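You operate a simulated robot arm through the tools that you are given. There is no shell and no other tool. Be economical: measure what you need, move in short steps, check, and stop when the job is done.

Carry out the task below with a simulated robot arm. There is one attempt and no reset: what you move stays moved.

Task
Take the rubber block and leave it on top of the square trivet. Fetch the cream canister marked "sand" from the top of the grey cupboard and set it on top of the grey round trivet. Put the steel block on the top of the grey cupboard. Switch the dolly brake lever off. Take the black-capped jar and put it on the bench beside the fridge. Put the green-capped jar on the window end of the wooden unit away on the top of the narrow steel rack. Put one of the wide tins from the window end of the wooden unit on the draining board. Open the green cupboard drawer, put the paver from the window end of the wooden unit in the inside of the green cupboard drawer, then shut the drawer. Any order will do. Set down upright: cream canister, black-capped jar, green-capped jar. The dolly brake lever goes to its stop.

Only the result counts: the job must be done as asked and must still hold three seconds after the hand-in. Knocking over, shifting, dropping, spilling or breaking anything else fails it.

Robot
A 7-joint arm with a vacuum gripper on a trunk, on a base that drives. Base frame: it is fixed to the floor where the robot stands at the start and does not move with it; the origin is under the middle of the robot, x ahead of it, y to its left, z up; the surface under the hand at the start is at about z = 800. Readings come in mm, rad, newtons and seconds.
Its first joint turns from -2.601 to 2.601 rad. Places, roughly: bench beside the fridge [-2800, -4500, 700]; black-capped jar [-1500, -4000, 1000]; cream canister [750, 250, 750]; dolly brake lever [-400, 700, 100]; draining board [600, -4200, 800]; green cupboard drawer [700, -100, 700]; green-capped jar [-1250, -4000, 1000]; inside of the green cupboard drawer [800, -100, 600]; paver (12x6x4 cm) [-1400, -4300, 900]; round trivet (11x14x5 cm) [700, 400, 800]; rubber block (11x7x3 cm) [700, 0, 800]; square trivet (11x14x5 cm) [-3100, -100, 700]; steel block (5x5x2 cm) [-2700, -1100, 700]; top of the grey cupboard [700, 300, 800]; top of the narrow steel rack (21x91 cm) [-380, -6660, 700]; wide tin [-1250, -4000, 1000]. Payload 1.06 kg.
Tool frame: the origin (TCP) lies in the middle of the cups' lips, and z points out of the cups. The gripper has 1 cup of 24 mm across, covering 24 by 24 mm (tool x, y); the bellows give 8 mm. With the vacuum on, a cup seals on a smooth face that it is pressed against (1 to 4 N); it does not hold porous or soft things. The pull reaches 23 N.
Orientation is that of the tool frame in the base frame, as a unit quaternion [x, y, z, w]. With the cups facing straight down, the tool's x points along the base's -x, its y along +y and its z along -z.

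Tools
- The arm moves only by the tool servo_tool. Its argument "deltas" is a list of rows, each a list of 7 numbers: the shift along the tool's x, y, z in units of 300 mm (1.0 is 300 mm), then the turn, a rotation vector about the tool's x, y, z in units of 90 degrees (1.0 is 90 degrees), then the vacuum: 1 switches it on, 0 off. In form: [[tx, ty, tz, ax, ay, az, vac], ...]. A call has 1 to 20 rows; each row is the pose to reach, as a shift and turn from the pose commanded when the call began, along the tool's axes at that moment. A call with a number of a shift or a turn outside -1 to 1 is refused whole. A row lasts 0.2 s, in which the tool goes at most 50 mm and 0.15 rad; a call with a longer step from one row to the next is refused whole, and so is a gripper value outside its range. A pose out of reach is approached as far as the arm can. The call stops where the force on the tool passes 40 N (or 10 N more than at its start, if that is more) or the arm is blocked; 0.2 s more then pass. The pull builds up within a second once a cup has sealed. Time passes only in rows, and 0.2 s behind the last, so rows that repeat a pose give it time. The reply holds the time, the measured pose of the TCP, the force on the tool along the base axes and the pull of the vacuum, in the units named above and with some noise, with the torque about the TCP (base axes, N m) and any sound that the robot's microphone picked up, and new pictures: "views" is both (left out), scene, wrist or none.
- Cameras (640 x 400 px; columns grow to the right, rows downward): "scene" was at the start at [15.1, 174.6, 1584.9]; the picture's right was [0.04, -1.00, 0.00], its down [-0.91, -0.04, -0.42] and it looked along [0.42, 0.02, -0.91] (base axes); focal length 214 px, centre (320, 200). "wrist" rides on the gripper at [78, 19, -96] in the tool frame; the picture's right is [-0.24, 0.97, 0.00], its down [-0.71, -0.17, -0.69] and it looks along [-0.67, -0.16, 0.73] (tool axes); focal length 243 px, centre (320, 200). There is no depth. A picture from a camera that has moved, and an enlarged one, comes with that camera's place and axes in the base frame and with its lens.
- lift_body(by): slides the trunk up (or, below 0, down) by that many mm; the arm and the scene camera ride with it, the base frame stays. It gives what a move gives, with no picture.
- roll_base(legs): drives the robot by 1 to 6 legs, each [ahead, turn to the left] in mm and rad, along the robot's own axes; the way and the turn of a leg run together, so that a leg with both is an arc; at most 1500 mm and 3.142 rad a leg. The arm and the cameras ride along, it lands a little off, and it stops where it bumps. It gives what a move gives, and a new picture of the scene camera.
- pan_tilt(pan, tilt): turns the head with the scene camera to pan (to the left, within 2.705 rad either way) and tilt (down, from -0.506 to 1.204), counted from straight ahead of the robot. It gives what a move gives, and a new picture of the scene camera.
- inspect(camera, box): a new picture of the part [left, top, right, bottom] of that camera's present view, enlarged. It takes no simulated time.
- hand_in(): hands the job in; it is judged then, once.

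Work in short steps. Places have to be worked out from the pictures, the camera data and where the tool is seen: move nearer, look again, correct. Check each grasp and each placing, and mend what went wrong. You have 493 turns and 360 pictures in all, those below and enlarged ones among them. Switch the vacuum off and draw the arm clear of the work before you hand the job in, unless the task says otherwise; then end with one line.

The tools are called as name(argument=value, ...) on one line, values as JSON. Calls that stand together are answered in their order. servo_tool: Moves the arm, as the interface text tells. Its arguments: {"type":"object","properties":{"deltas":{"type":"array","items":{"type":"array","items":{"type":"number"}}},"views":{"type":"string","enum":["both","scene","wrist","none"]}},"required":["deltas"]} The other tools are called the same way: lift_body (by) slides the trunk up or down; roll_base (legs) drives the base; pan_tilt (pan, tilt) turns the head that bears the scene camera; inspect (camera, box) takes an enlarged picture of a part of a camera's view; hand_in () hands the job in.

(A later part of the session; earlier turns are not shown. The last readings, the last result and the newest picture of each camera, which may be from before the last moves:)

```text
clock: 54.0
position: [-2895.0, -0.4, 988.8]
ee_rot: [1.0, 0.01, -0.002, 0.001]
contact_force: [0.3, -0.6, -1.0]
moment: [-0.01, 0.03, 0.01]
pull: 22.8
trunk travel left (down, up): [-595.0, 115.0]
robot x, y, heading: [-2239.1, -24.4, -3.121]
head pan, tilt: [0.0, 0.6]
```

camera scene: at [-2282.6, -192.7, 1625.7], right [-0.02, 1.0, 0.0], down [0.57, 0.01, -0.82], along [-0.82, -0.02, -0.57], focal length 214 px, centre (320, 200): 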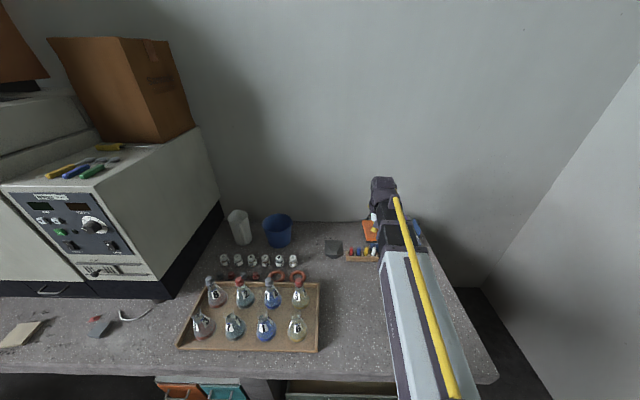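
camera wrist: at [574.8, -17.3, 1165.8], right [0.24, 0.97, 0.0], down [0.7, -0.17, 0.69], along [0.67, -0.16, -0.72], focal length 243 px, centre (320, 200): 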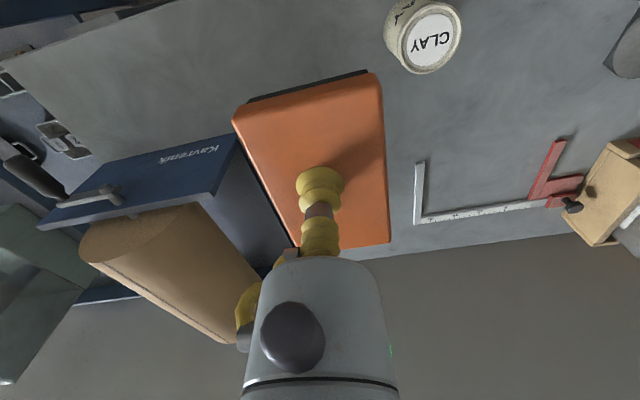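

I'll move the tool out so the wrist camera sees the trivet beside the held block.

servo_tool(deltas=[[-0.15, 0.03, 0, 0, 0, 0, 1], [-0.3, 0.06, 0, 0, 0, 0, 1], [-0.45, 0.1, 0, 0, 0, 0, 1], [-0.45, 0.1, 0.1, 0, 0, 0, 1], [-0.45, 0.1, 0.1, 0, 0, 0, 1]], views="wrist")

inspect(camera="wrist", box=[380, 20, 560, 132])

```text
clock: 55.2
position: [-3028.9, -40.2, 961.3]
ee_rot: [1.0, 0.01, -0.003, 0.001]
contact_force: [-0.2, 0.4, -1.1]
moment: [0.0, 0.01, 0.01]
pull: 23.0
trunk travel left (down, up): [-595.0, 115.0]
robot x, y, heading: [-2239.3, -23.1, -3.12]
head pan, tilt: [0.0, 0.6]
camera wrist: at [-2949.0, -57.7, 1057.2], right [-0.22, -0.98, 0.0], down [-0.71, 0.16, 0.69], along [-0.67, 0.15, -0.72], focal length 243 px, centre (320, 200)
```

wrist: 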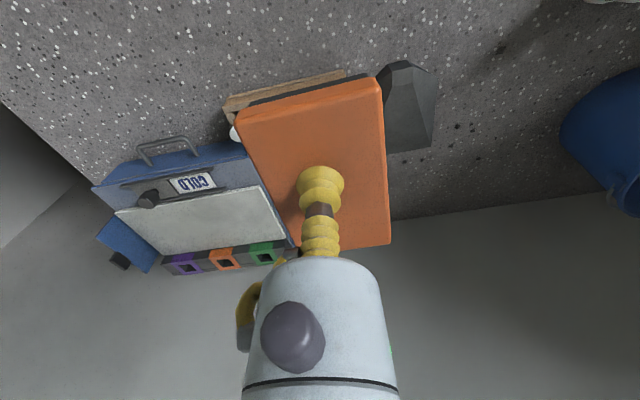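

```text
3.56 times, centred on (470, 76) of wrist
camera zoom: at [-2949.0, -57.7, 1057.2], right [-0.22, -0.98, 0.0], down [-0.71, 0.16, 0.69], along [-0.67, 0.15, -0.72], focal length 863 px, centre (-213, 641)
```

zoom: 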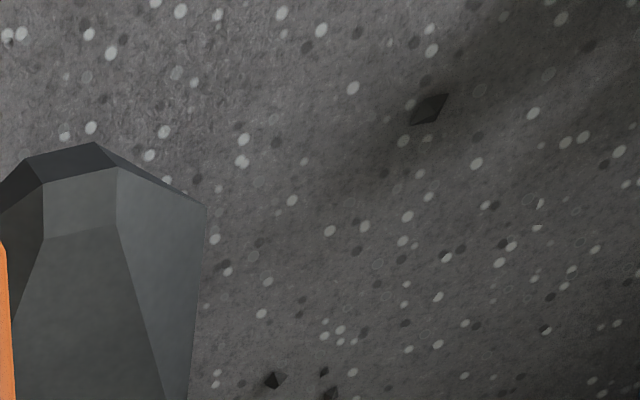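

I'll shift further left to see the whole trivet.

servo_tool(deltas=[[0.0, -0.15, 0, 0, 0, 0, 1], [0.05, -0.25, 0, 0, 0, 0, 1], [0.05, -0.25, 0.0, 0, 0, 0, 1]], views="none")

inspect(camera="wrist", box=[390, 20, 630, 170])

```text
clock: 56.0
position: [-3018.2, 39.0, 959.5]
ee_rot: [1.0, 0.01, -0.003, 0.002]
contact_force: [0.1, 0.3, -0.9]
moment: [0.02, -0.01, 0.01]
pull: 23.1
trunk travel left (down, up): [-595.0, 115.0]
robot x, y, heading: [-2242.5, -22.2, -3.123]
head pan, tilt: [0.0, 0.6]
```

```text
2.67 times, centred on (510, 95) of wrist
camera zoom: at [-2939.3, 20.3, 1055.5], right [-0.22, -0.98, 0.0], down [-0.71, 0.16, 0.69], along [-0.67, 0.15, -0.72], focal length 647 px, centre (-187, 480)
```

zoom: 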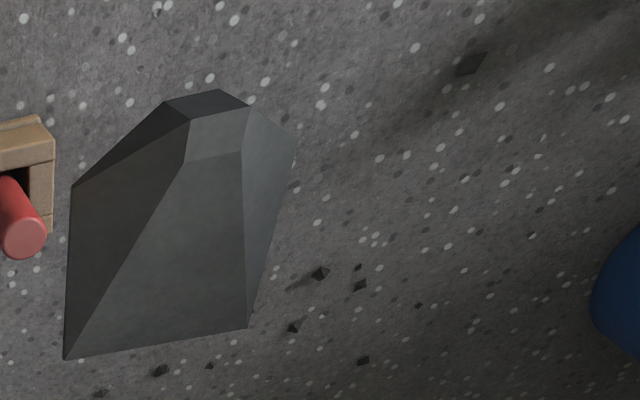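

The block lies along the tool axes, so I'll turn it 90° to keep its short side along x, away from the raised tip. At the same time I'll move above the trivet centre near (-3138, -142).

servo_tool(deltas=[[-0.03, 0.05, 0, 0, 0, 0.09, 1], [-0.06, 0.1, 0, 0, 0, 0.18, 1], [-0.1, 0.15, 0, 0, 0, 0.27, 1], [-0.13, 0.2, 0, 0, 0, 0.36, 1], [-0.16, 0.25, 0, 0, 0, 0.45, 1], [-0.2, 0.3, 0, 0, 0, 0.54, 1], [-0.23, 0.36, 0, 0, 0, 0.63, 1], [-0.26, 0.41, 0, 0, 0, 0.72, 1], [-0.29, 0.46, 0, 0, 0, 0.8, 1], [-0.32, 0.51, 0, 0, 0, 0.88, 1], [-0.35, 0.56, 0, 0, 0, 0.95, 1], [-0.393, 0.607, 0, 0, 0, 1.0, 1], [-0.393, 0.607, 0, 0, 0, 1.0, 1]])

```text
clock: 58.8
position: [-3131.0, -142.8, 959.2]
ee_rot: [0.713, -0.701, -0.002, 0.003]
contact_force: [0.2, -0.6, -0.1]
moment: [-0.01, -0.01, -0.02]
pull: 22.7
trunk travel left (down, up): [-595.0, 115.0]
robot x, y, heading: [-2241.8, -23.9, -3.125]
head pan, tilt: [0.0, 0.6]
camera scene: at [-2282.3, -192.8, 1545.8], right [-0.02, 1.0, 0.0], down [0.56, 0.01, -0.82], along [-0.82, -0.02, -0.57], focal length 214 px, centre (320, 200)
camera wrist: at [-3147.8, -221.8, 1056.0], right [-0.98, 0.22, 0.01], down [0.16, 0.71, 0.68], along [0.14, 0.67, -0.73], focal length 243 px, centre (320, 200)
```

scene: 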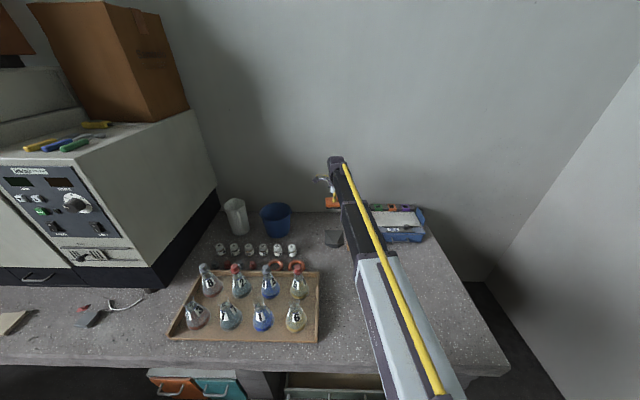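
wrist: 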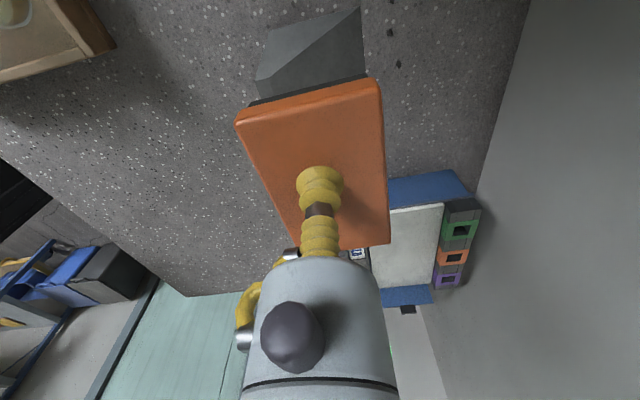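

I'm over the trivet, and I'll descend to about z 800 for a look.

servo_tool(deltas=[[0, 0.015, 0.14, 0, 0, 0, 1], [0, 0.015, 0.28, 0, 0, 0, 1], [0, 0.015, 0.42, 0, 0, 0, 1], [0, 0.015, 0.53, 0, 0, 0, 1], [0, 0.015, 0.53, 0, 0, 0, 1]], views="wrist")

inspect(camera="scene", box=[294, 200, 374, 250])

```text
clock: 60.0
position: [-3136.9, -143.7, 800.2]
ee_rot: [0.714, -0.701, -0.001, 0.003]
contact_force: [-0.9, 0.0, -0.8]
moment: [0.0, -0.01, -0.01]
pull: 23.5
trunk travel left (down, up): [-595.0, 115.0]
robot x, y, heading: [-2242.9, -24.7, -3.119]
head pan, tilt: [0.0, 0.6]
camera wrist: at [-3153.4, -223.2, 897.8], right [-0.98, 0.22, 0.01], down [0.16, 0.71, 0.68], along [0.14, 0.67, -0.73], focal length 243 px, centre (320, 200)
```

wrist: 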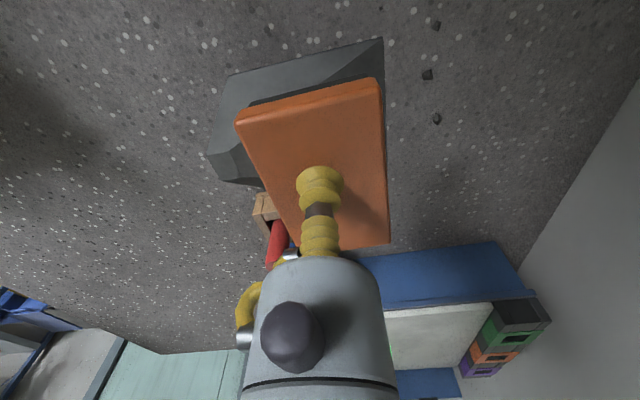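

```text
8.00 times, centred on (334, 225) of scene
camera zoom: at [-2282.4, -192.7, 1545.8], right [-0.02, 1.0, 0.0], down [0.56, 0.01, -0.82], along [-0.82, -0.02, -0.57], focal length 1716 px, centre (208, 0)
```

zoom: 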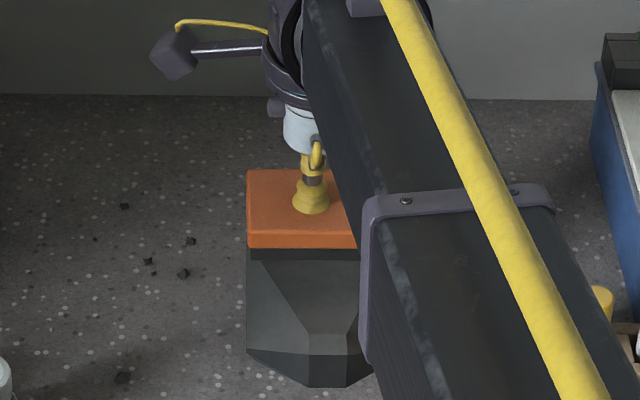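

Alignment looks good, so I'll lower in small steps.

servo_tool(deltas=[[0, 0, 0.04, 0, 0, 0, 1], [0, 0, 0.08, 0, 0, 0, 1], [0, 0, 0.1, 0, 0, 0, 1], [0, 0, 0.1, 0, 0, 0, 1]], views="none")

servo_tool(deltas=[[0, 0, 0.01, 0, 0, 0, 1], [0, 0, 0.02, 0, 0, 0, 1], [0, 0, 0.02, 0, 0, 0, 1]], views="none")

```text
clock: 61.0
position: [-3138.0, -144.1, 772.3]
ee_rot: [0.714, -0.7, -0.002, 0.004]
contact_force: [0.0, 0.4, -1.4]
moment: [-0.01, 0.01, 0.04]
pull: 22.9
trunk travel left (down, up): [-595.0, 115.0]
robot x, y, heading: [-2238.5, -23.1, -3.117]
head pan, tilt: [0.0, 0.6]
```

```text
clock: 61.8
position: [-3136.6, -143.2, 764.8]
ee_rot: [0.714, -0.701, -0.003, 0.002]
contact_force: [0.1, -0.5, -1.2]
moment: [-0.05, 0.02, 0.0]
pull: 23.0
trunk travel left (down, up): [-595.0, 115.0]
robot x, y, heading: [-2241.9, -25.4, -3.122]
head pan, tilt: [0.0, 0.6]
```

servo_tool(deltas=[[0, 0, 0.01, 0, 0, 0, 1], [0, 0, 0.02, 0, 0, 0, 1], [0, 0, 0.02, 0, 0, 0, 1]], views="none")

servo_tool(deltas=[[0, 0, 0.01, 0, 0, 0, 1], [0, 0, 0.01, 0, 0, 0, 1]], views="none")

```text
clock: 62.6
position: [-3137.7, -144.4, 758.7]
ee_rot: [0.714, -0.701, -0.001, 0.002]
contact_force: [-0.8, 0.5, -0.8]
moment: [-0.01, -0.01, -0.02]
pull: 22.3
trunk travel left (down, up): [-595.0, 115.0]
robot x, y, heading: [-2239.8, -24.8, -3.121]
head pan, tilt: [0.0, 0.6]
```

```text
clock: 63.2
position: [-3136.7, -143.4, 756.6]
ee_rot: [0.714, -0.7, -0.002, 0.003]
contact_force: [0.2, -0.8, -1.3]
moment: [0.01, 0.0, 0.01]
pull: 22.3
trunk travel left (down, up): [-595.0, 115.0]
robot x, y, heading: [-2242.9, -19.5, -3.126]
head pan, tilt: [0.0, 0.6]
```

servo_tool(deltas=[[0, 0, 0.01, 0, 0, 0, 1], [0, 0, 0.02, 0, 0, 0, 1], [0, 0, 0.02, 0, 0, 0, 1]], views="none")

servo_tool(deltas=[[0, 0, 0.01, 0, 0, 0, 1], [0, 0, 0.01, 0, 0, 0, 1]], views="none")

inspect(camera="scene", box=[294, 200, 374, 250])

```text
clock: 64.0
position: [-3136.1, -142.5, 751.4]
ee_rot: [0.714, -0.7, -0.002, 0.003]
contact_force: [0.6, 0.5, -1.7]
moment: [0.0, 0.01, -0.03]
pull: 23.1
trunk travel left (down, up): [-595.0, 115.0]
robot x, y, heading: [-2241.0, -26.0, -3.12]
head pan, tilt: [0.0, 0.6]
```

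```text
clock: 64.6
position: [-3137.1, -142.7, 749.4]
ee_rot: [0.714, -0.7, -0.001, 0.004]
contact_force: [-0.9, 0.2, 3.4]
moment: [0.01, -0.07, 0.03]
pull: 23.0
trunk travel left (down, up): [-595.0, 115.0]
robot x, y, heading: [-2239.5, -26.1, -3.124]
head pan, tilt: [0.0, 0.6]
```

```text
8.00 times, centred on (334, 225) of scene
camera zoom: at [-2281.7, -192.6, 1545.9], right [-0.02, 1.0, 0.0], down [0.56, 0.01, -0.83], along [-0.83, -0.02, -0.56], focal length 1716 px, centre (208, 0)
```

zoom: 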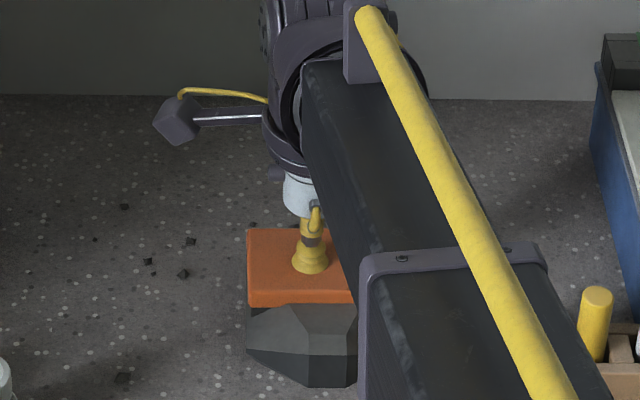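

Contact at z≈750, which puts the block bottom at about z 720. I'll release and back off.

servo_tool(deltas=[[0, 0, 0, 0, 0, 0, 0], [0, 0, 0, 0, 0, 0, 0], [0, 0, 0, 0, 0, 0, 0], [0, 0, -0.03, 0, 0, 0, 0], [0, 0, -0.18, 0, 0, 0, 0], [0, 0, -0.34, 0, 0, 0, 0], [0, 0, -0.5, 0, 0, 0, 0], [0, 0, -0.66, 0, 0, 0, 0], [0, 0, -0.66, 0, 0, 0, 0]], views="wrist")

inspect(camera="scene", box=[294, 200, 374, 250])

```text
clock: 66.6
position: [-3135.8, -139.3, 946.7]
ee_rot: [0.714, -0.7, -0.002, 0.002]
contact_force: [-0.1, 0.3, 0.4]
moment: [0.01, -0.03, 0.0]
pull: 0.1
trunk travel left (down, up): [-595.0, 115.0]
robot x, y, heading: [-2241.8, -18.6, -3.124]
head pan, tilt: [0.0, 0.6]
camera wrist: at [-3151.9, -219.0, 1043.0], right [-0.98, 0.22, 0.01], down [0.16, 0.71, 0.68], along [0.14, 0.67, -0.73], focal length 243 px, centre (320, 200)
```

wrist: 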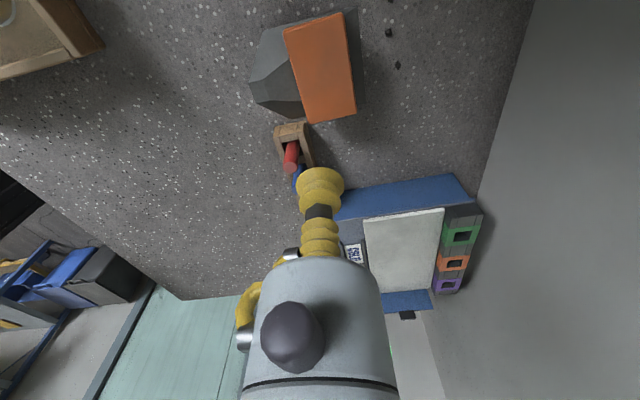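

```text
8.00 times, centred on (334, 225) of scene
camera zoom: at [-2281.9, -192.7, 1545.8], right [-0.02, 1.0, 0.0], down [0.56, 0.01, -0.83], along [-0.82, -0.02, -0.56], focal length 1716 px, centre (208, 0)
```

zoom: 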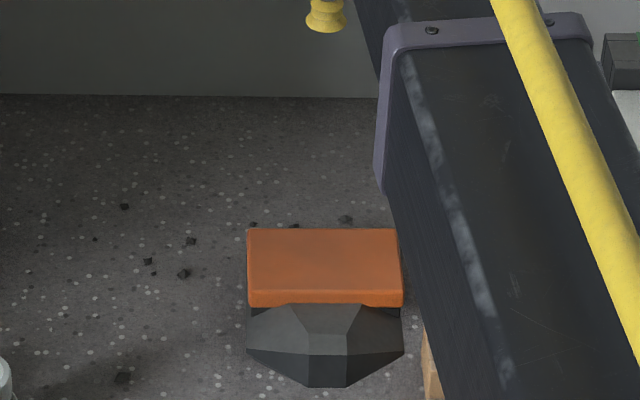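

The rubber block rests level on the trivet. Now I'll look left along the bench for the steel block near (-2700, -1100).

pan_tilt(pan=0.9, tilt=0.7)

inspect(camera="scene", box=[200, 130, 440, 280])

```text
clock: 67.8
position: [-3135.0, -140.7, 946.0]
ee_rot: [0.714, -0.701, -0.001, 0.002]
contact_force: [0.3, -0.1, -0.2]
moment: [0.0, 0.01, 0.0]
pull: 0.1
trunk travel left (down, up): [-595.0, 115.0]
robot x, y, heading: [-2240.6, -23.6, -3.121]
head pan, tilt: [0.901, 0.7]
camera scene: at [-2245.2, -258.5, 1537.1], right [-0.8, 0.61, 0.0], down [0.39, 0.51, -0.76], along [-0.46, -0.61, -0.64], focal length 214 px, centre (320, 200)
```

scene: 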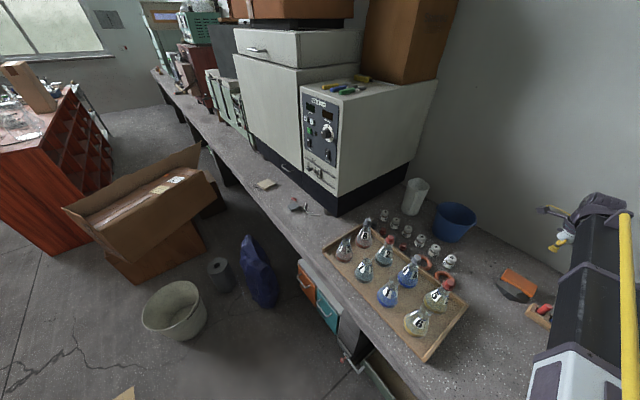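

```text
2.67 times, centred on (320, 205) of scene
camera zoom: at [-2245.2, -258.5, 1537.1], right [-0.8, 0.61, 0.0], down [0.39, 0.51, -0.76], along [-0.46, -0.61, -0.64], focal length 572 px, centre (320, 187)
```

zoom: 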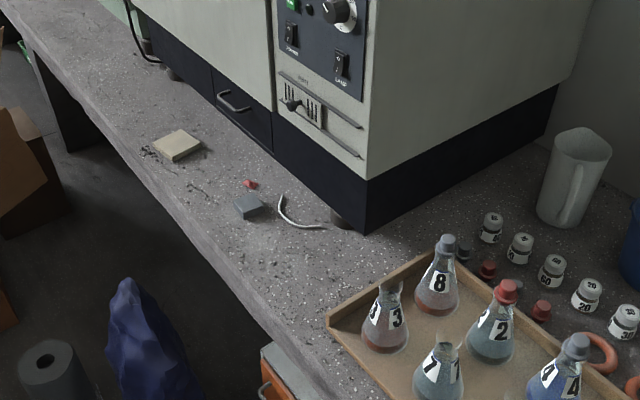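

The steel block is at about (-2669, -1083). I'll retract and raise the arm, turning the tool back, before driving.

servo_tool(deltas=[[0, -0.05, -0.05, 0, 0, -0.09, 0], [0, -0.11, -0.1, 0, 0, -0.18, 0], [0, -0.17, -0.15, 0, 0, -0.27, 0], [0, -0.23, -0.2, 0, 0, -0.36, 0], [0, -0.29, -0.25, 0, 0, -0.45, 0], [0, -0.35, -0.3, 0, 0, -0.54, 0], [0, -0.41, -0.33, 0, 0, -0.63, 0], [0, -0.47, -0.36, 0, 0, -0.72, 0], [0, -0.53, -0.4, 0, 0, -0.8, 0], [0, -0.59, -0.4, 0, 0, -0.88, 0], [0, -0.65, -0.4, 0, 0, -0.95, 0], [0, -0.7, -0.4, 0, 0, -1.0, 0], [0, -0.7, -0.4, 0, 0, -1.0, 0]], views="none")

roll_base(legs=[[-250, 0], [0, 1.22], [420, 0]])

```text
clock: 70.6
position: [-2924.3, -138.9, 1065.3]
ee_rot: [1.0, 0.01, -0.004, 0.001]
contact_force: [0.2, 0.5, 0.3]
moment: [0.01, -0.03, -0.04]
pull: 0.0
trunk travel left (down, up): [-595.0, 115.0]
robot x, y, heading: [-2242.7, -24.2, -3.118]
head pan, tilt: [0.901, 0.7]
```

```text
clock: 77.6
position: [-2300.3, -1091.4, 1065.1]
ee_rot: [0.824, 0.567, -0.003, 0.002]
contact_force: [-0.6, 0.6, 0.5]
moment: [0.01, -0.01, -0.01]
pull: 0.1
trunk travel left (down, up): [-595.0, 115.0]
robot x, y, heading: [-2152.6, -413.2, -1.939]
head pan, tilt: [0.901, 0.7]
camera scene: at [-1933.3, -503.9, 1537.1], right [-0.86, -0.51, 0.0], down [-0.33, 0.55, -0.76], along [0.39, -0.66, -0.64], focal length 214 px, centre (320, 200)
```

scene: 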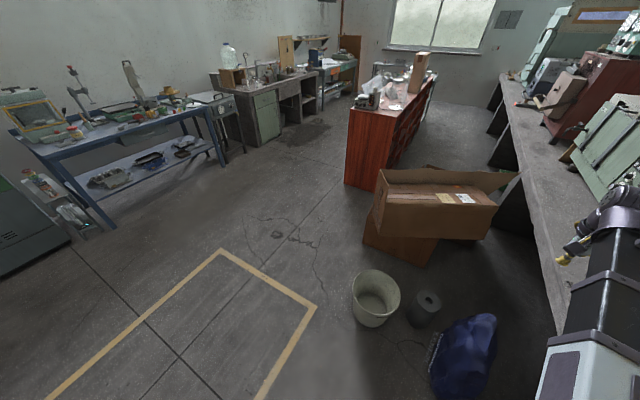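

The robot is in place, so I'll swing the tool toward the steel block at this height and look.

servo_tool(deltas=[[-0.045, -0.14, 0, 0, 0, 0, 0], [-0.09, -0.28, 0, 0, 0, 0, 0], [-0.133, -0.42, 0, 0, 0, 0, 0], [-0.178, -0.56, 0, 0, 0, 0, 0], [-0.22, -0.7, 0, 0, 0, 0, 0], [-0.265, -0.84, 0, 0, 0, 0, 0], [-0.31, -0.98, 0, 0, 0, 0, 0], [-0.31, -0.98, 0.1, 0, 0, 0, 0], [-0.31, -0.98, 0.2, 0, 0, 0, 0], [-0.31, -0.98, 0.2, 0, 0, 0, 0]], views="wrist")

```text
clock: 79.8
position: [-2606.8, -1075.2, 1004.4]
ee_rot: [0.825, 0.566, -0.003, 0.003]
contact_force: [0.2, 0.6, -0.5]
moment: [0.01, 0.0, -0.02]
pull: 0.0
trunk travel left (down, up): [-595.0, 115.0]
robot x, y, heading: [-2151.4, -413.9, -1.939]
head pan, tilt: [0.901, 0.7]
camera wrist: at [-2559.6, -1007.9, 1100.5], right [0.82, -0.57, 0.0], down [-0.41, -0.6, 0.69], along [-0.39, -0.57, -0.72], focal length 243 px, centre (320, 200)
```

wrist: 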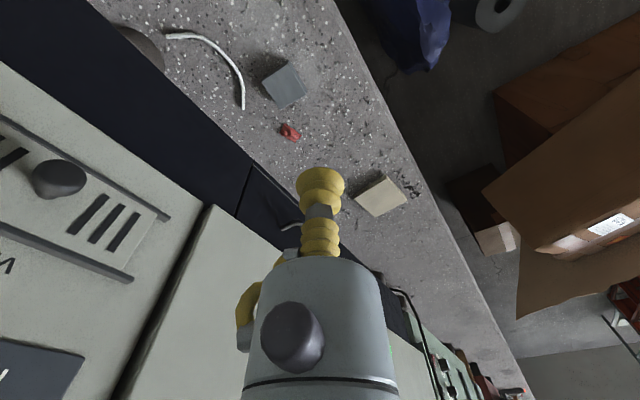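

The steel block is at about (-2671, -1080). I'll align over it and descend to z≈790.

servo_tool(deltas=[[-0.05, -0.1, 0.05, 0, 0, 0, 0], [-0.093, -0.193, 0.15, 0, 0, 0, 0], [-0.093, -0.193, 0.3, 0, 0, 0, 0], [-0.093, -0.193, 0.45, 0, 0, 0, 0], [-0.093, -0.193, 0.6, 0, 0, 0, 0], [-0.093, -0.193, 0.7, 0, 0, 0, 0], [-0.093, -0.193, 0.7, 0, 0, 0, 0]], views="wrist")

```text
clock: 81.4
position: [-2671.1, -1077.2, 794.5]
ee_rot: [0.824, 0.567, -0.002, 0.003]
contact_force: [0.2, 0.0, -0.4]
moment: [-0.01, -0.03, -0.02]
pull: 0.1
trunk travel left (down, up): [-595.0, 115.0]
robot x, y, heading: [-2149.9, -413.7, -1.936]
head pan, tilt: [0.901, 0.7]
camera wrist: at [-2625.2, -1011.8, 891.4], right [0.82, -0.57, 0.0], down [-0.41, -0.6, 0.69], along [-0.39, -0.57, -0.72], focal length 243 px, centre (320, 200)
```

wrist: 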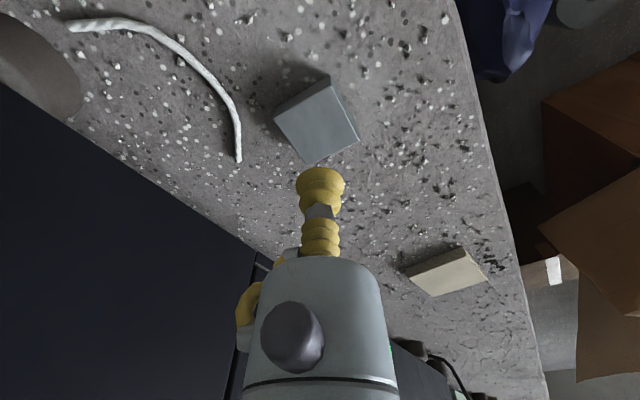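

The block is on axis with its top at about z 726, so I'll descend and grip.

servo_tool(deltas=[[0, 0, 0.1, 0, 0, 0, 1], [0, 0, 0.19, 0, 0, 0, 1], [0, 0, 0.21, 0, 0, 0, 1], [0, 0, 0.225, 0, 0, 0, 1], [0, 0, 0.225, 0, 0, 0, 1]], views="none")

```text
clock: 82.6
position: [-2674.3, -1079.9, 726.2]
ee_rot: [0.824, 0.567, -0.002, 0.003]
contact_force: [-0.6, 0.0, -0.1]
moment: [0.05, 0.01, -0.02]
pull: 0.0
trunk travel left (down, up): [-595.0, 115.0]
robot x, y, heading: [-2148.8, -415.8, -1.933]
head pan, tilt: [0.901, 0.7]
```

servo_tool(deltas=[[0, 0, 0.01, 0, 0, 0, 1], [0, 0, 0.015, 0, 0, 0, 1], [0, 0, 0.015, 0, 0, 0, 1], [0, 0, 0.015, 0, 0, 0, 1]], views="wrist")

```text
clock: 83.6
position: [-2673.5, -1081.0, 721.7]
ee_rot: [0.824, 0.567, -0.002, 0.002]
contact_force: [0.5, 0.7, 0.1]
moment: [0.02, 0.01, -0.01]
pull: 22.8
trunk travel left (down, up): [-595.0, 115.0]
robot x, y, heading: [-2148.2, -412.7, -1.936]
head pan, tilt: [0.901, 0.7]
camera wrist: at [-2626.7, -1013.4, 818.4], right [0.82, -0.57, 0.0], down [-0.41, -0.6, 0.69], along [-0.39, -0.57, -0.72], focal length 243 px, centre (320, 200)
```

wrist: 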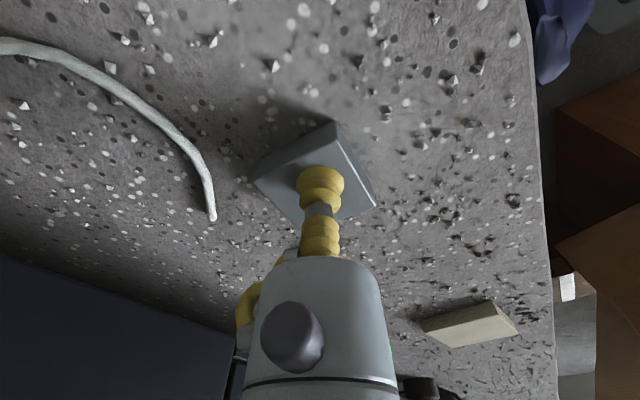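

Sealed on the steel block. I'll lift straight up and then swing back over the floor side.

servo_tool(deltas=[[0, 0, -0.1, 0, 0, 0, 1], [0, 0, -0.25, 0, 0, 0, 1], [0, 0, -0.4, 0, 0, 0, 1], [0, 0, -0.55, 0, 0, 0, 1], [0, 0, -0.7, 0, 0, 0, 1], [0, 0, -0.85, 0, 0, 0, 1], [0, 0, -1.0, 0, 0, 0, 1], [0, 0, -1.0, 0, 0, 0, 1]], views="none")

servo_tool(deltas=[[0.045, 0.14, 0, 0, 0, 0, 1], [0.09, 0.28, 0, 0, 0, 0, 1], [0.133, 0.42, 0, 0, 0, 0, 1], [0.178, 0.56, 0, 0, 0, 0, 1], [0.22, 0.7, 0, 0, 0, 0, 1], [0.265, 0.84, -0.05, 0, 0, 0, 1], [0.31, 0.98, -0.1, 0, 0, 0, 1], [0.31, 0.98, -0.1, 0, 0, 0, 1]], views="wrist")

```text
clock: 85.4
position: [-2672.6, -1076.1, 1023.5]
ee_rot: [0.824, 0.566, -0.002, 0.003]
contact_force: [0.3, 0.0, -3.6]
moment: [-0.04, 0.02, 0.01]
pull: 22.6
trunk travel left (down, up): [-595.0, 115.0]
robot x, y, heading: [-2148.0, -413.4, -1.941]
head pan, tilt: [0.901, 0.7]
```

```text
clock: 87.2
position: [-2364.0, -1096.8, 1051.0]
ee_rot: [0.824, 0.566, -0.001, 0.003]
contact_force: [0.5, -0.3, -2.7]
moment: [0.03, -0.03, 0.0]
pull: 22.9
trunk travel left (down, up): [-595.0, 115.0]
robot x, y, heading: [-2150.6, -414.3, -1.939]
head pan, tilt: [0.901, 0.7]
camera wrist: at [-2317.3, -1030.9, 1147.1], right [0.82, -0.57, 0.0], down [-0.41, -0.59, 0.69], along [-0.39, -0.57, -0.72], focal length 243 px, centre (320, 200)
```

wrist: 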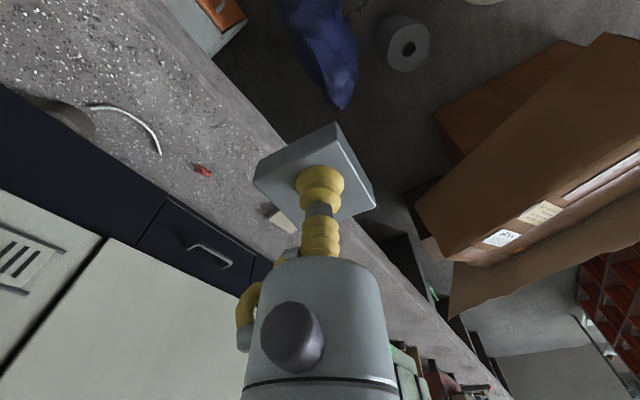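

Steel block held. I'll turn left toward the grey cupboard, drive most of the way and check.

pan_tilt(pan=0.0, tilt=0.7)

roll_base(legs=[[0, 2.13], [1500, 0]])

```text
clock: 88.4
position: [-2363.3, -1098.4, 1050.4]
ee_rot: [0.824, 0.567, -0.002, 0.002]
contact_force: [0.7, -0.2, -3.6]
moment: [0.01, -0.02, 0.02]
pull: 23.3
trunk travel left (down, up): [-595.0, 115.0]
robot x, y, heading: [-2149.6, -416.5, -1.937]
head pan, tilt: [0.0, 0.7]
camera scene: at [-2007.1, -510.5, 1537.1], right [-0.93, 0.36, 0.0], down [0.23, 0.6, -0.76], along [-0.27, -0.71, -0.64], focal length 214 px, centre (320, 200)
```

scene: 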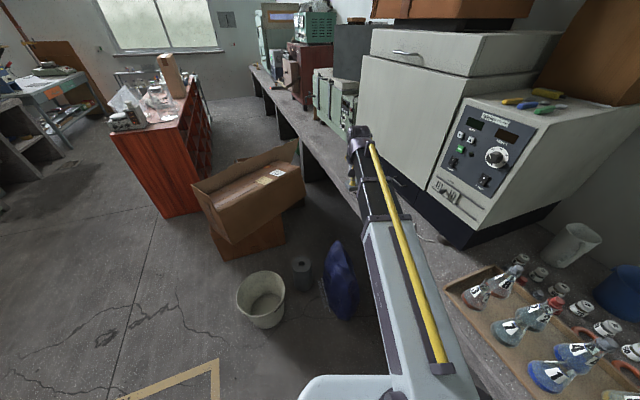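

```text
clock: 100.7
position: [26.3, -70.9, 1049.9]
ee_rot: [-0.067, 0.998, 0.001, 0.003]
contact_force: [-0.7, -0.2, -4.8]
moment: [-0.02, 0.05, -0.01]
pull: 23.0
trunk travel left (down, up): [-595.0, 115.0]
robot x, y, heading: [-677.7, -214.3, 0.134]
head pan, tilt: [0.0, 0.7]
camera scene: at [-659.1, -35.6, 1537.1], right [0.13, -0.99, 0.0], down [-0.64, -0.09, -0.76], along [0.76, 0.1, -0.64], focal length 214 px, centre (320, 200)
```

scene: 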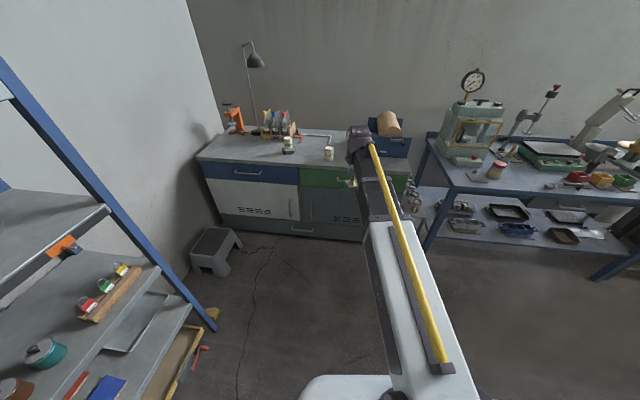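

I'm approaching well, so I'll finish the approach to about (-30, 0) facing the cupboard.

roll_base(legs=[[0, 0.18], [675, 0], [0, -0.315]])

lift_body(by=80)

```text
clock: 106.1
position: [682.5, 61.9, 1049.9]
ee_rot: [-0.011, 1.0, 0.002, 0.003]
contact_force: [0.2, -0.2, -2.5]
moment: [0.03, 0.02, 0.0]
pull: 23.0
trunk travel left (down, up): [-595.0, 115.0]
robot x, y, heading: [-29.8, -1.2, 0.022]
head pan, tilt: [0.0, 0.7]
camera scene: at [5.1, 174.8, 1537.1], right [0.02, -1.0, 0.0], down [-0.64, -0.01, -0.76], along [0.76, 0.02, -0.64], focal length 214 px, centre (320, 200)
```

scene: 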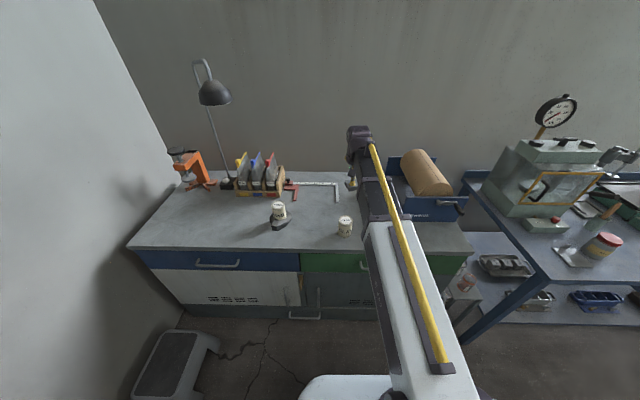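

```text
clock: 107.3
position: [681.2, 62.1, 1131.5]
ee_rot: [-0.01, 1.0, 0.002, 0.002]
contact_force: [-0.2, -0.2, -3.9]
moment: [0.01, 0.05, 0.02]
pull: 22.9
trunk travel left (down, up): [-675.0, 35.0]
robot x, y, heading: [-29.2, 3.1, 0.026]
head pan, tilt: [0.0, 0.7]
```

I'll place the steel block where the SAND canister stood, at about (735, 203), a clear spot on the same top.

servo_tool(deltas=[[-0.06, 0.14, 0.05, 0, 0, 0, 1], [-0.12, 0.28, 0.1, 0, 0, 0, 1], [-0.18, 0.42, 0.15, 0, 0, 0, 1], [-0.18, 0.47, 0.3, 0, 0, 0, 1], [-0.18, 0.47, 0.45, 0, 0, 0, 1], [-0.18, 0.47, 0.6, 0, 0, 0, 1], [-0.18, 0.47, 0.75, 0, 0, 0, 1], [-0.18, 0.47, 0.88, 0, 0, 0, 1], [-0.18, 0.47, 0.88, 0, 0, 0, 1]], views="wrist")

```text
clock: 109.3
position: [734.9, 207.2, 866.6]
ee_rot: [-0.011, 1.0, 0.002, 0.003]
contact_force: [-0.1, 0.3, -4.3]
moment: [0.01, 0.03, -0.01]
pull: 23.0
trunk travel left (down, up): [-675.0, 35.0]
robot x, y, heading: [-27.1, -1.1, 0.021]
head pan, tilt: [0.0, 0.7]
camera wrist: at [656.2, 223.7, 962.2], right [0.21, 0.98, 0.0], down [0.71, -0.16, 0.69], along [0.67, -0.15, -0.72], focal length 243 px, centre (320, 200)
```

wrist: 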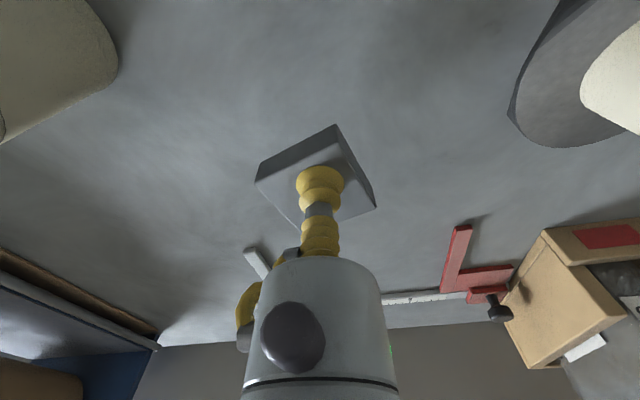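

Clear below. I'll lower toward z≈820 in stages.

servo_tool(deltas=[[0, 0, 0.08, 0, 0, 0, 1], [0, 0, 0.13, 0, 0, 0, 1], [0, 0, 0.145, 0, 0, 0, 1], [0, 0, 0.145, 0, 0, 0, 1]], views="none")

servo_tool(deltas=[[0, 0, 0.01, 0, 0, 0, 1], [0, 0, 0.01, 0, 0, 0, 1]], views="none")

```text
clock: 110.3
position: [735.9, 206.3, 824.1]
ee_rot: [-0.011, 1.0, 0.001, 0.003]
contact_force: [-0.3, 0.2, -3.7]
moment: [0.02, 0.0, 0.0]
pull: 22.7
trunk travel left (down, up): [-675.0, 35.0]
robot x, y, heading: [-32.4, -1.3, 0.023]
head pan, tilt: [0.0, 0.7]
```

```text
clock: 110.9
position: [735.9, 206.0, 821.0]
ee_rot: [-0.011, 1.0, 0.001, 0.004]
contact_force: [-0.2, 0.3, -3.7]
moment: [0.03, 0.07, 0.01]
pull: 23.6
trunk travel left (down, up): [-675.0, 35.0]
robot x, y, heading: [-29.2, 3.2, 0.027]
head pan, tilt: [0.0, 0.7]
```

servo_tool(deltas=[[0, 0, 0.01, 0, 0, 0, 1], [0, 0, 0.01, 0, 0, 0, 1]], views="none")

servo_tool(deltas=[[0, 0, 0.007, 0, 0, 0, 1], [0, 0, 0.007, 0, 0, 0, 1]], views="none")

```text
clock: 111.5
position: [735.9, 208.0, 818.8]
ee_rot: [-0.01, 1.0, 0.001, 0.005]
contact_force: [5.9, 5.0, 15.5]
moment: [-0.05, 0.1, -0.03]
pull: 22.5
trunk travel left (down, up): [-675.0, 35.0]
robot x, y, heading: [-30.7, 3.8, 0.021]
head pan, tilt: [0.0, 0.7]
```

```text
clock: 112.1
position: [734.9, 206.4, 816.4]
ee_rot: [-0.01, 1.0, 0.001, 0.004]
contact_force: [5.3, 4.8, 15.3]
moment: [-0.02, 0.0, 0.02]
pull: 23.0
trunk travel left (down, up): [-675.0, 35.0]
robot x, y, heading: [-31.6, 5.2, 0.022]
head pan, tilt: [0.0, 0.7]
```

Down on the top. I'll release and rise.

servo_tool(deltas=[[0, 0, 0, 0, 0, 0, 0], [0, 0, 0, 0, 0, 0, 0], [0, 0, 0, 0, 0, 0, 0], [0, 0, -0.03, 0, 0, 0, 0], [0, 0, -0.15, 0, 0, 0, 0], [0, 0, -0.3, 0, 0, 0, 0], [0, 0, -0.45, 0, 0, 0, 0], [0, 0, -0.6, 0, 0, 0, 0], [0, 0, -0.6, 0, 0, 0, 0]], views="wrist")

pan_tilt(pan=-0.1, tilt=0.9)

```text
clock: 114.1
position: [733.5, 205.3, 994.4]
ee_rot: [-0.011, 1.0, 0.001, 0.002]
contact_force: [-0.8, -0.2, -0.8]
moment: [0.0, 0.02, 0.01]
pull: 0.1
trunk travel left (down, up): [-675.0, 35.0]
robot x, y, heading: [-31.6, -0.7, 0.026]
head pan, tilt: [0.0, 0.7]
camera wrist: at [655.3, 220.9, 1090.5], right [0.21, 0.98, 0.0], down [0.71, -0.16, 0.69], along [0.67, -0.15, -0.72], focal length 243 px, centre (320, 200)
```

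wrist: 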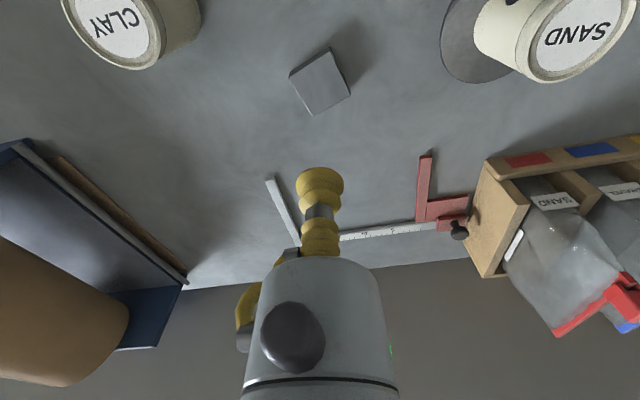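

```text
clock: 114.8
position: [733.7, 204.9, 993.4]
ee_rot: [-0.011, 1.0, 0.001, 0.003]
contact_force: [0.1, 0.9, 1.1]
moment: [0.04, -0.03, -0.03]
pull: 0.1
trunk travel left (down, up): [-675.0, 35.0]
robot x, y, heading: [-31.5, 5.4, 0.019]
head pan, tilt: [-0.099, 0.901]
camera scene: at [-4.8, 167.3, 1601.0], right [-0.08, -1.0, 0.0], down [-0.78, 0.06, -0.62], along [0.62, -0.05, -0.78], focal length 214 px, centre (320, 200)
```

scene: 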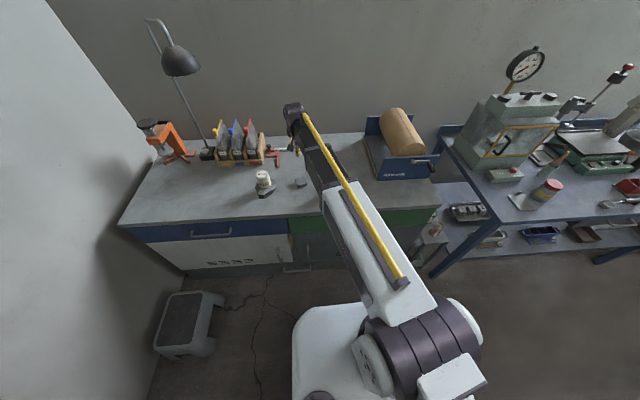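

The steel block is placed. Now I'll look closely at the green drawer front.

inspect(camera="scene", box=[270, 180, 450, 292])

```text
3.56 times, centred on (360, 236) of scene
camera zoom: at [-4.8, 167.3, 1601.0], right [-0.08, -1.0, 0.0], down [-0.78, 0.06, -0.62], along [0.62, -0.05, -0.78], focal length 763 px, centre (178, 72)
```

zoom: 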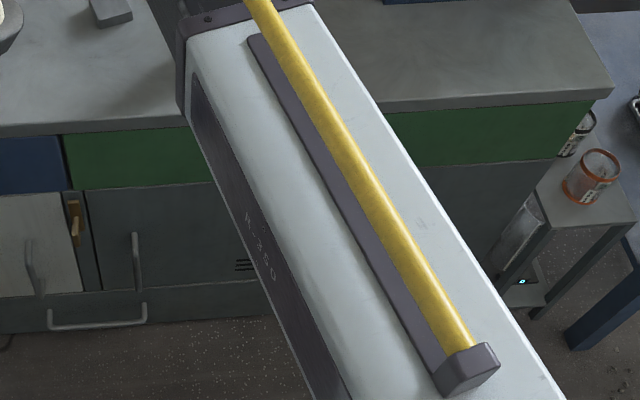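

The green drawer front spans y from about 272 to -438, z 630–775, at x≈565, with its handle near the centre. I'll back up 280 mm and turn the tool to face forward.

roll_base(legs=[[-280, 0]])

servo_tool(deltas=[[0, 0, 0, 0, -0.09, 0, 0], [0, 0, 0, 0, -0.18, 0, 0], [0, 0, 0, 0, -0.27, 0, 0], [0, 0, 0, 0, -0.36, 0, 0], [0, 0, 0, 0, -0.45, 0, 0], [0, 0, 0, 0, -0.54, 0, 0], [0, 0, 0, 0, -0.63, 0, 0], [0, 0, 0, 0, -0.72, 0, 0], [0, 0, 0, 0, -0.81, 0, 0], [0, 0, 0, 0, -0.9, 0, 0], [0, 0, 0, 0, -0.99, 0, 0], [0, 0, 0, 0, -0.99, 0, 0]], views="both")

```text
clock: 116.8
position: [453.0, 197.3, 994.8]
ee_rot: [-0.009, 1.0, 0.001, 0.003]
contact_force: [-1.0, 0.3, 0.7]
moment: [0.01, 0.02, -0.04]
pull: 0.1
trunk travel left (down, up): [-675.0, 35.0]
robot x, y, heading: [-309.2, -6.5, 0.016]
head pan, tilt: [-0.099, 0.901]
camera scene: at [-285.6, 161.2, 1601.0], right [-0.08, -1.0, 0.0], down [-0.78, 0.06, -0.62], along [0.62, -0.05, -0.78], focal length 214 px, centre (320, 200)
```

scene: 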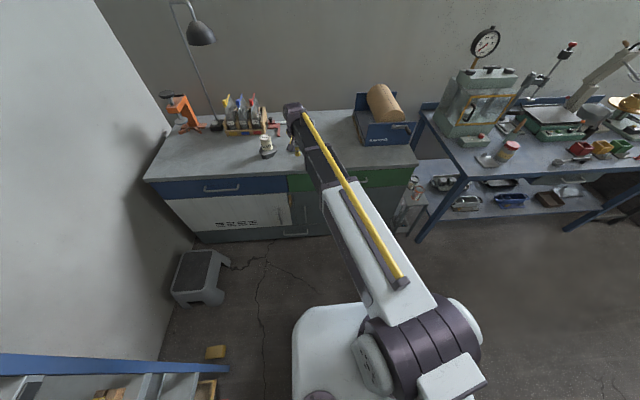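

```text
clock: 119.4
position: [453.0, 196.3, 993.0]
ee_rot: [-0.006, 0.71, 0.007, 0.704]
contact_force: [-0.5, 0.3, 0.2]
moment: [0.0, 0.0, 0.01]
pull: 0.1
trunk travel left (down, up): [-675.0, 35.0]
robot x, y, heading: [-315.2, -3.4, 0.018]
head pan, tilt: [-0.099, 0.901]
camera scene: at [-285.4, 161.3, 1601.0], right [-0.08, -1.0, 0.0], down [-0.78, 0.06, -0.62], along [0.62, -0.05, -0.78], focal length 214 px, centre (320, 200)
camera wrist: at [357.7, 213.1, 917.4], right [-0.02, 0.97, 0.24], down [-0.68, -0.19, 0.71], along [0.74, -0.15, 0.66], focal length 243 px, centre (320, 200)
```

scene: 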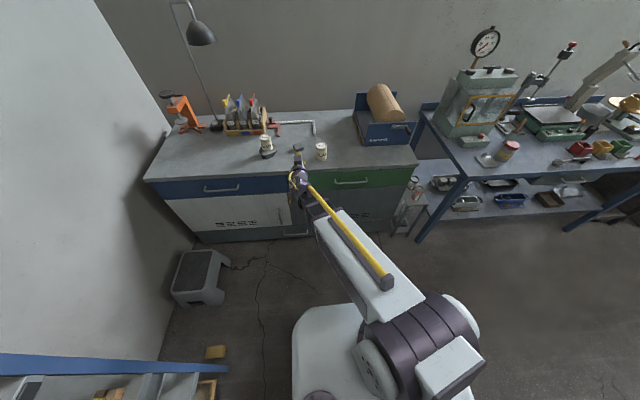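
wrist: 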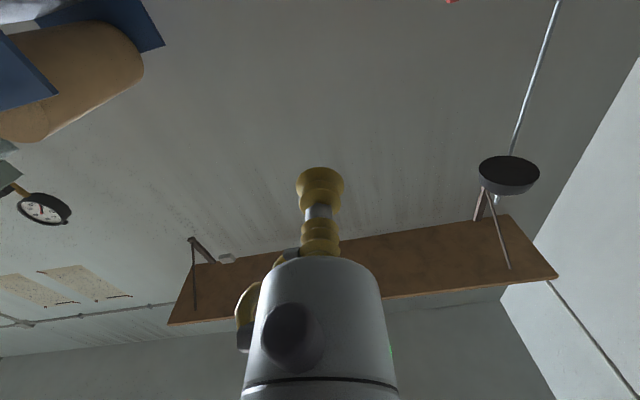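

The tool faces forward and the handle is centred near y -77, about 200 mm wide. I'll shift to y≈95 (plain front beside the handle) and lower the trunk so the cup is at z≈705.

servo_tool(deltas=[[0, -0.1, 0, 0, 0, 0, 0], [0, -0.22, 0, 0, 0, 0, 0], [0, -0.34, 0, 0, 0, 0, 0], [0, -0.34, 0, 0, 0, 0, 0]], views="none")

lift_body(by=-288)

pan_tilt(pan=-0.1, tilt=0.6)

inspect(camera="wrist", box=[0, 0, 640, 400])

```text
clock: 120.4
position: [455.2, 94.1, 991.5]
ee_rot: [-0.006, 0.71, 0.007, 0.704]
contact_force: [-0.6, 0.3, -0.1]
moment: [0.0, -0.01, 0.0]
pull: 0.0
trunk travel left (down, up): [-675.0, 35.0]
robot x, y, heading: [-313.0, -2.9, 0.019]
head pan, tilt: [-0.099, 0.901]
```

```text
clock: 123.3
position: [455.4, 94.5, 704.6]
ee_rot: [-0.006, 0.711, 0.007, 0.703]
contact_force: [-0.7, 0.0, -0.3]
moment: [0.03, 0.02, -0.01]
pull: 0.0
trunk travel left (down, up): [-387.0, 323.0]
robot x, y, heading: [-312.7, -2.5, 0.02]
head pan, tilt: [-0.099, 0.901]
```

```text
clock: 124.1
position: [455.4, 94.5, 704.7]
ee_rot: [-0.006, 0.711, 0.007, 0.704]
contact_force: [-0.6, 0.4, 0.7]
moment: [-0.01, -0.02, 0.01]
pull: 0.0
trunk travel left (down, up): [-387.0, 323.0]
robot x, y, heading: [-310.8, -0.3, 0.018]
head pan, tilt: [-0.099, 0.6]
camera scene: at [-272.6, 160.2, 1337.7], right [-0.08, -1.0, 0.0], down [-0.56, 0.05, -0.82], along [0.82, -0.07, -0.57], focal length 214 px, centre (320, 200)
```

scene: 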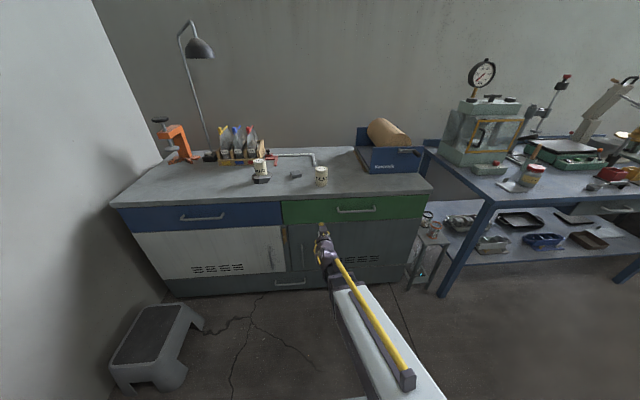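

```text
1.00 times, centred on (320, 200) of wrist (not enlarged: the box is as wide or as high as the picture)
camera zoom: at [359.4, 111.5, 627.8], right [-0.02, 0.97, 0.24], down [-0.67, -0.18, 0.71], along [0.74, -0.15, 0.66], focal length 243 px, centre (320, 200)
```

zoom: 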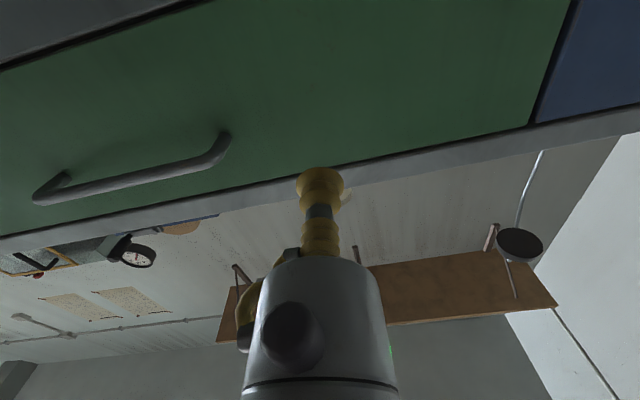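

The cup will land on plain green beside the handle. I'll approach to about x 548, then press gently with vacuum on.

servo_tool(deltas=[[0, 0, 0.1, 0, 0, 0, 0], [0, 0, 0.2, 0, 0, 0, 0], [0, 0, 0.28, 0, 0, 0, 0], [0, 0, 0.28, 0, 0, 0, 0]], views="wrist")

```text
clock: 125.1
position: [541.3, 95.3, 701.9]
ee_rot: [-0.005, 0.711, 0.006, 0.703]
contact_force: [0.3, 0.1, 0.4]
moment: [0.03, -0.01, -0.03]
pull: 0.0
trunk travel left (down, up): [-387.0, 323.0]
robot x, y, heading: [-313.2, -5.6, 0.014]
head pan, tilt: [-0.099, 0.6]
camera wrist: at [445.2, 112.7, 625.5], right [-0.02, 0.97, 0.24], down [-0.67, -0.18, 0.71], along [0.74, -0.15, 0.66], focal length 243 px, centre (320, 200)
```

wrist: 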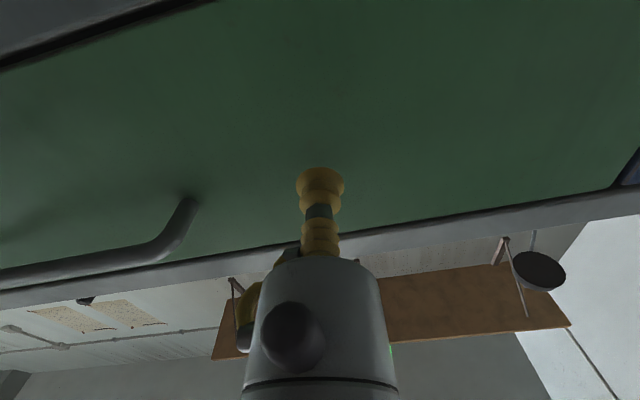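

servo_tool(deltas=[[0, 0, 0.02, 0, 0, 0, 1], [0, 0, 0.04, 0, 0, 0, 1], [0, 0, 0.055, 0, 0, 0, 1], [0, 0, 0.055, 0, 0, 0, 1]], views="none")

```text
clock: 126.1
position: [555.8, 96.7, 702.8]
ee_rot: [-0.006, 0.711, 0.007, 0.703]
contact_force: [-0.1, 0.2, 0.6]
moment: [0.0, 0.04, -0.03]
pull: 0.0
trunk travel left (down, up): [-387.0, 323.0]
robot x, y, heading: [-310.0, 0.1, 0.022]
head pan, tilt: [-0.099, 0.6]
```

servo_tool(deltas=[[0, 0, 0.015, 0, 0, 0, 1], [0, 0, 0.03, 0, 0, 0, 1], [0, 0, 0.03, 0, 0, 0, 1], [0, 0, 0.03, 0, 0, 0, 1]], views="none")

```text
clock: 127.1
position: [564.2, 98.7, 704.0]
ee_rot: [-0.006, 0.711, 0.007, 0.703]
contact_force: [-15.5, 2.0, -3.6]
moment: [0.07, -0.03, -0.1]
pull: 23.0
trunk travel left (down, up): [-387.0, 323.0]
robot x, y, heading: [-314.9, -6.4, 0.019]
head pan, tilt: [-0.099, 0.6]
```

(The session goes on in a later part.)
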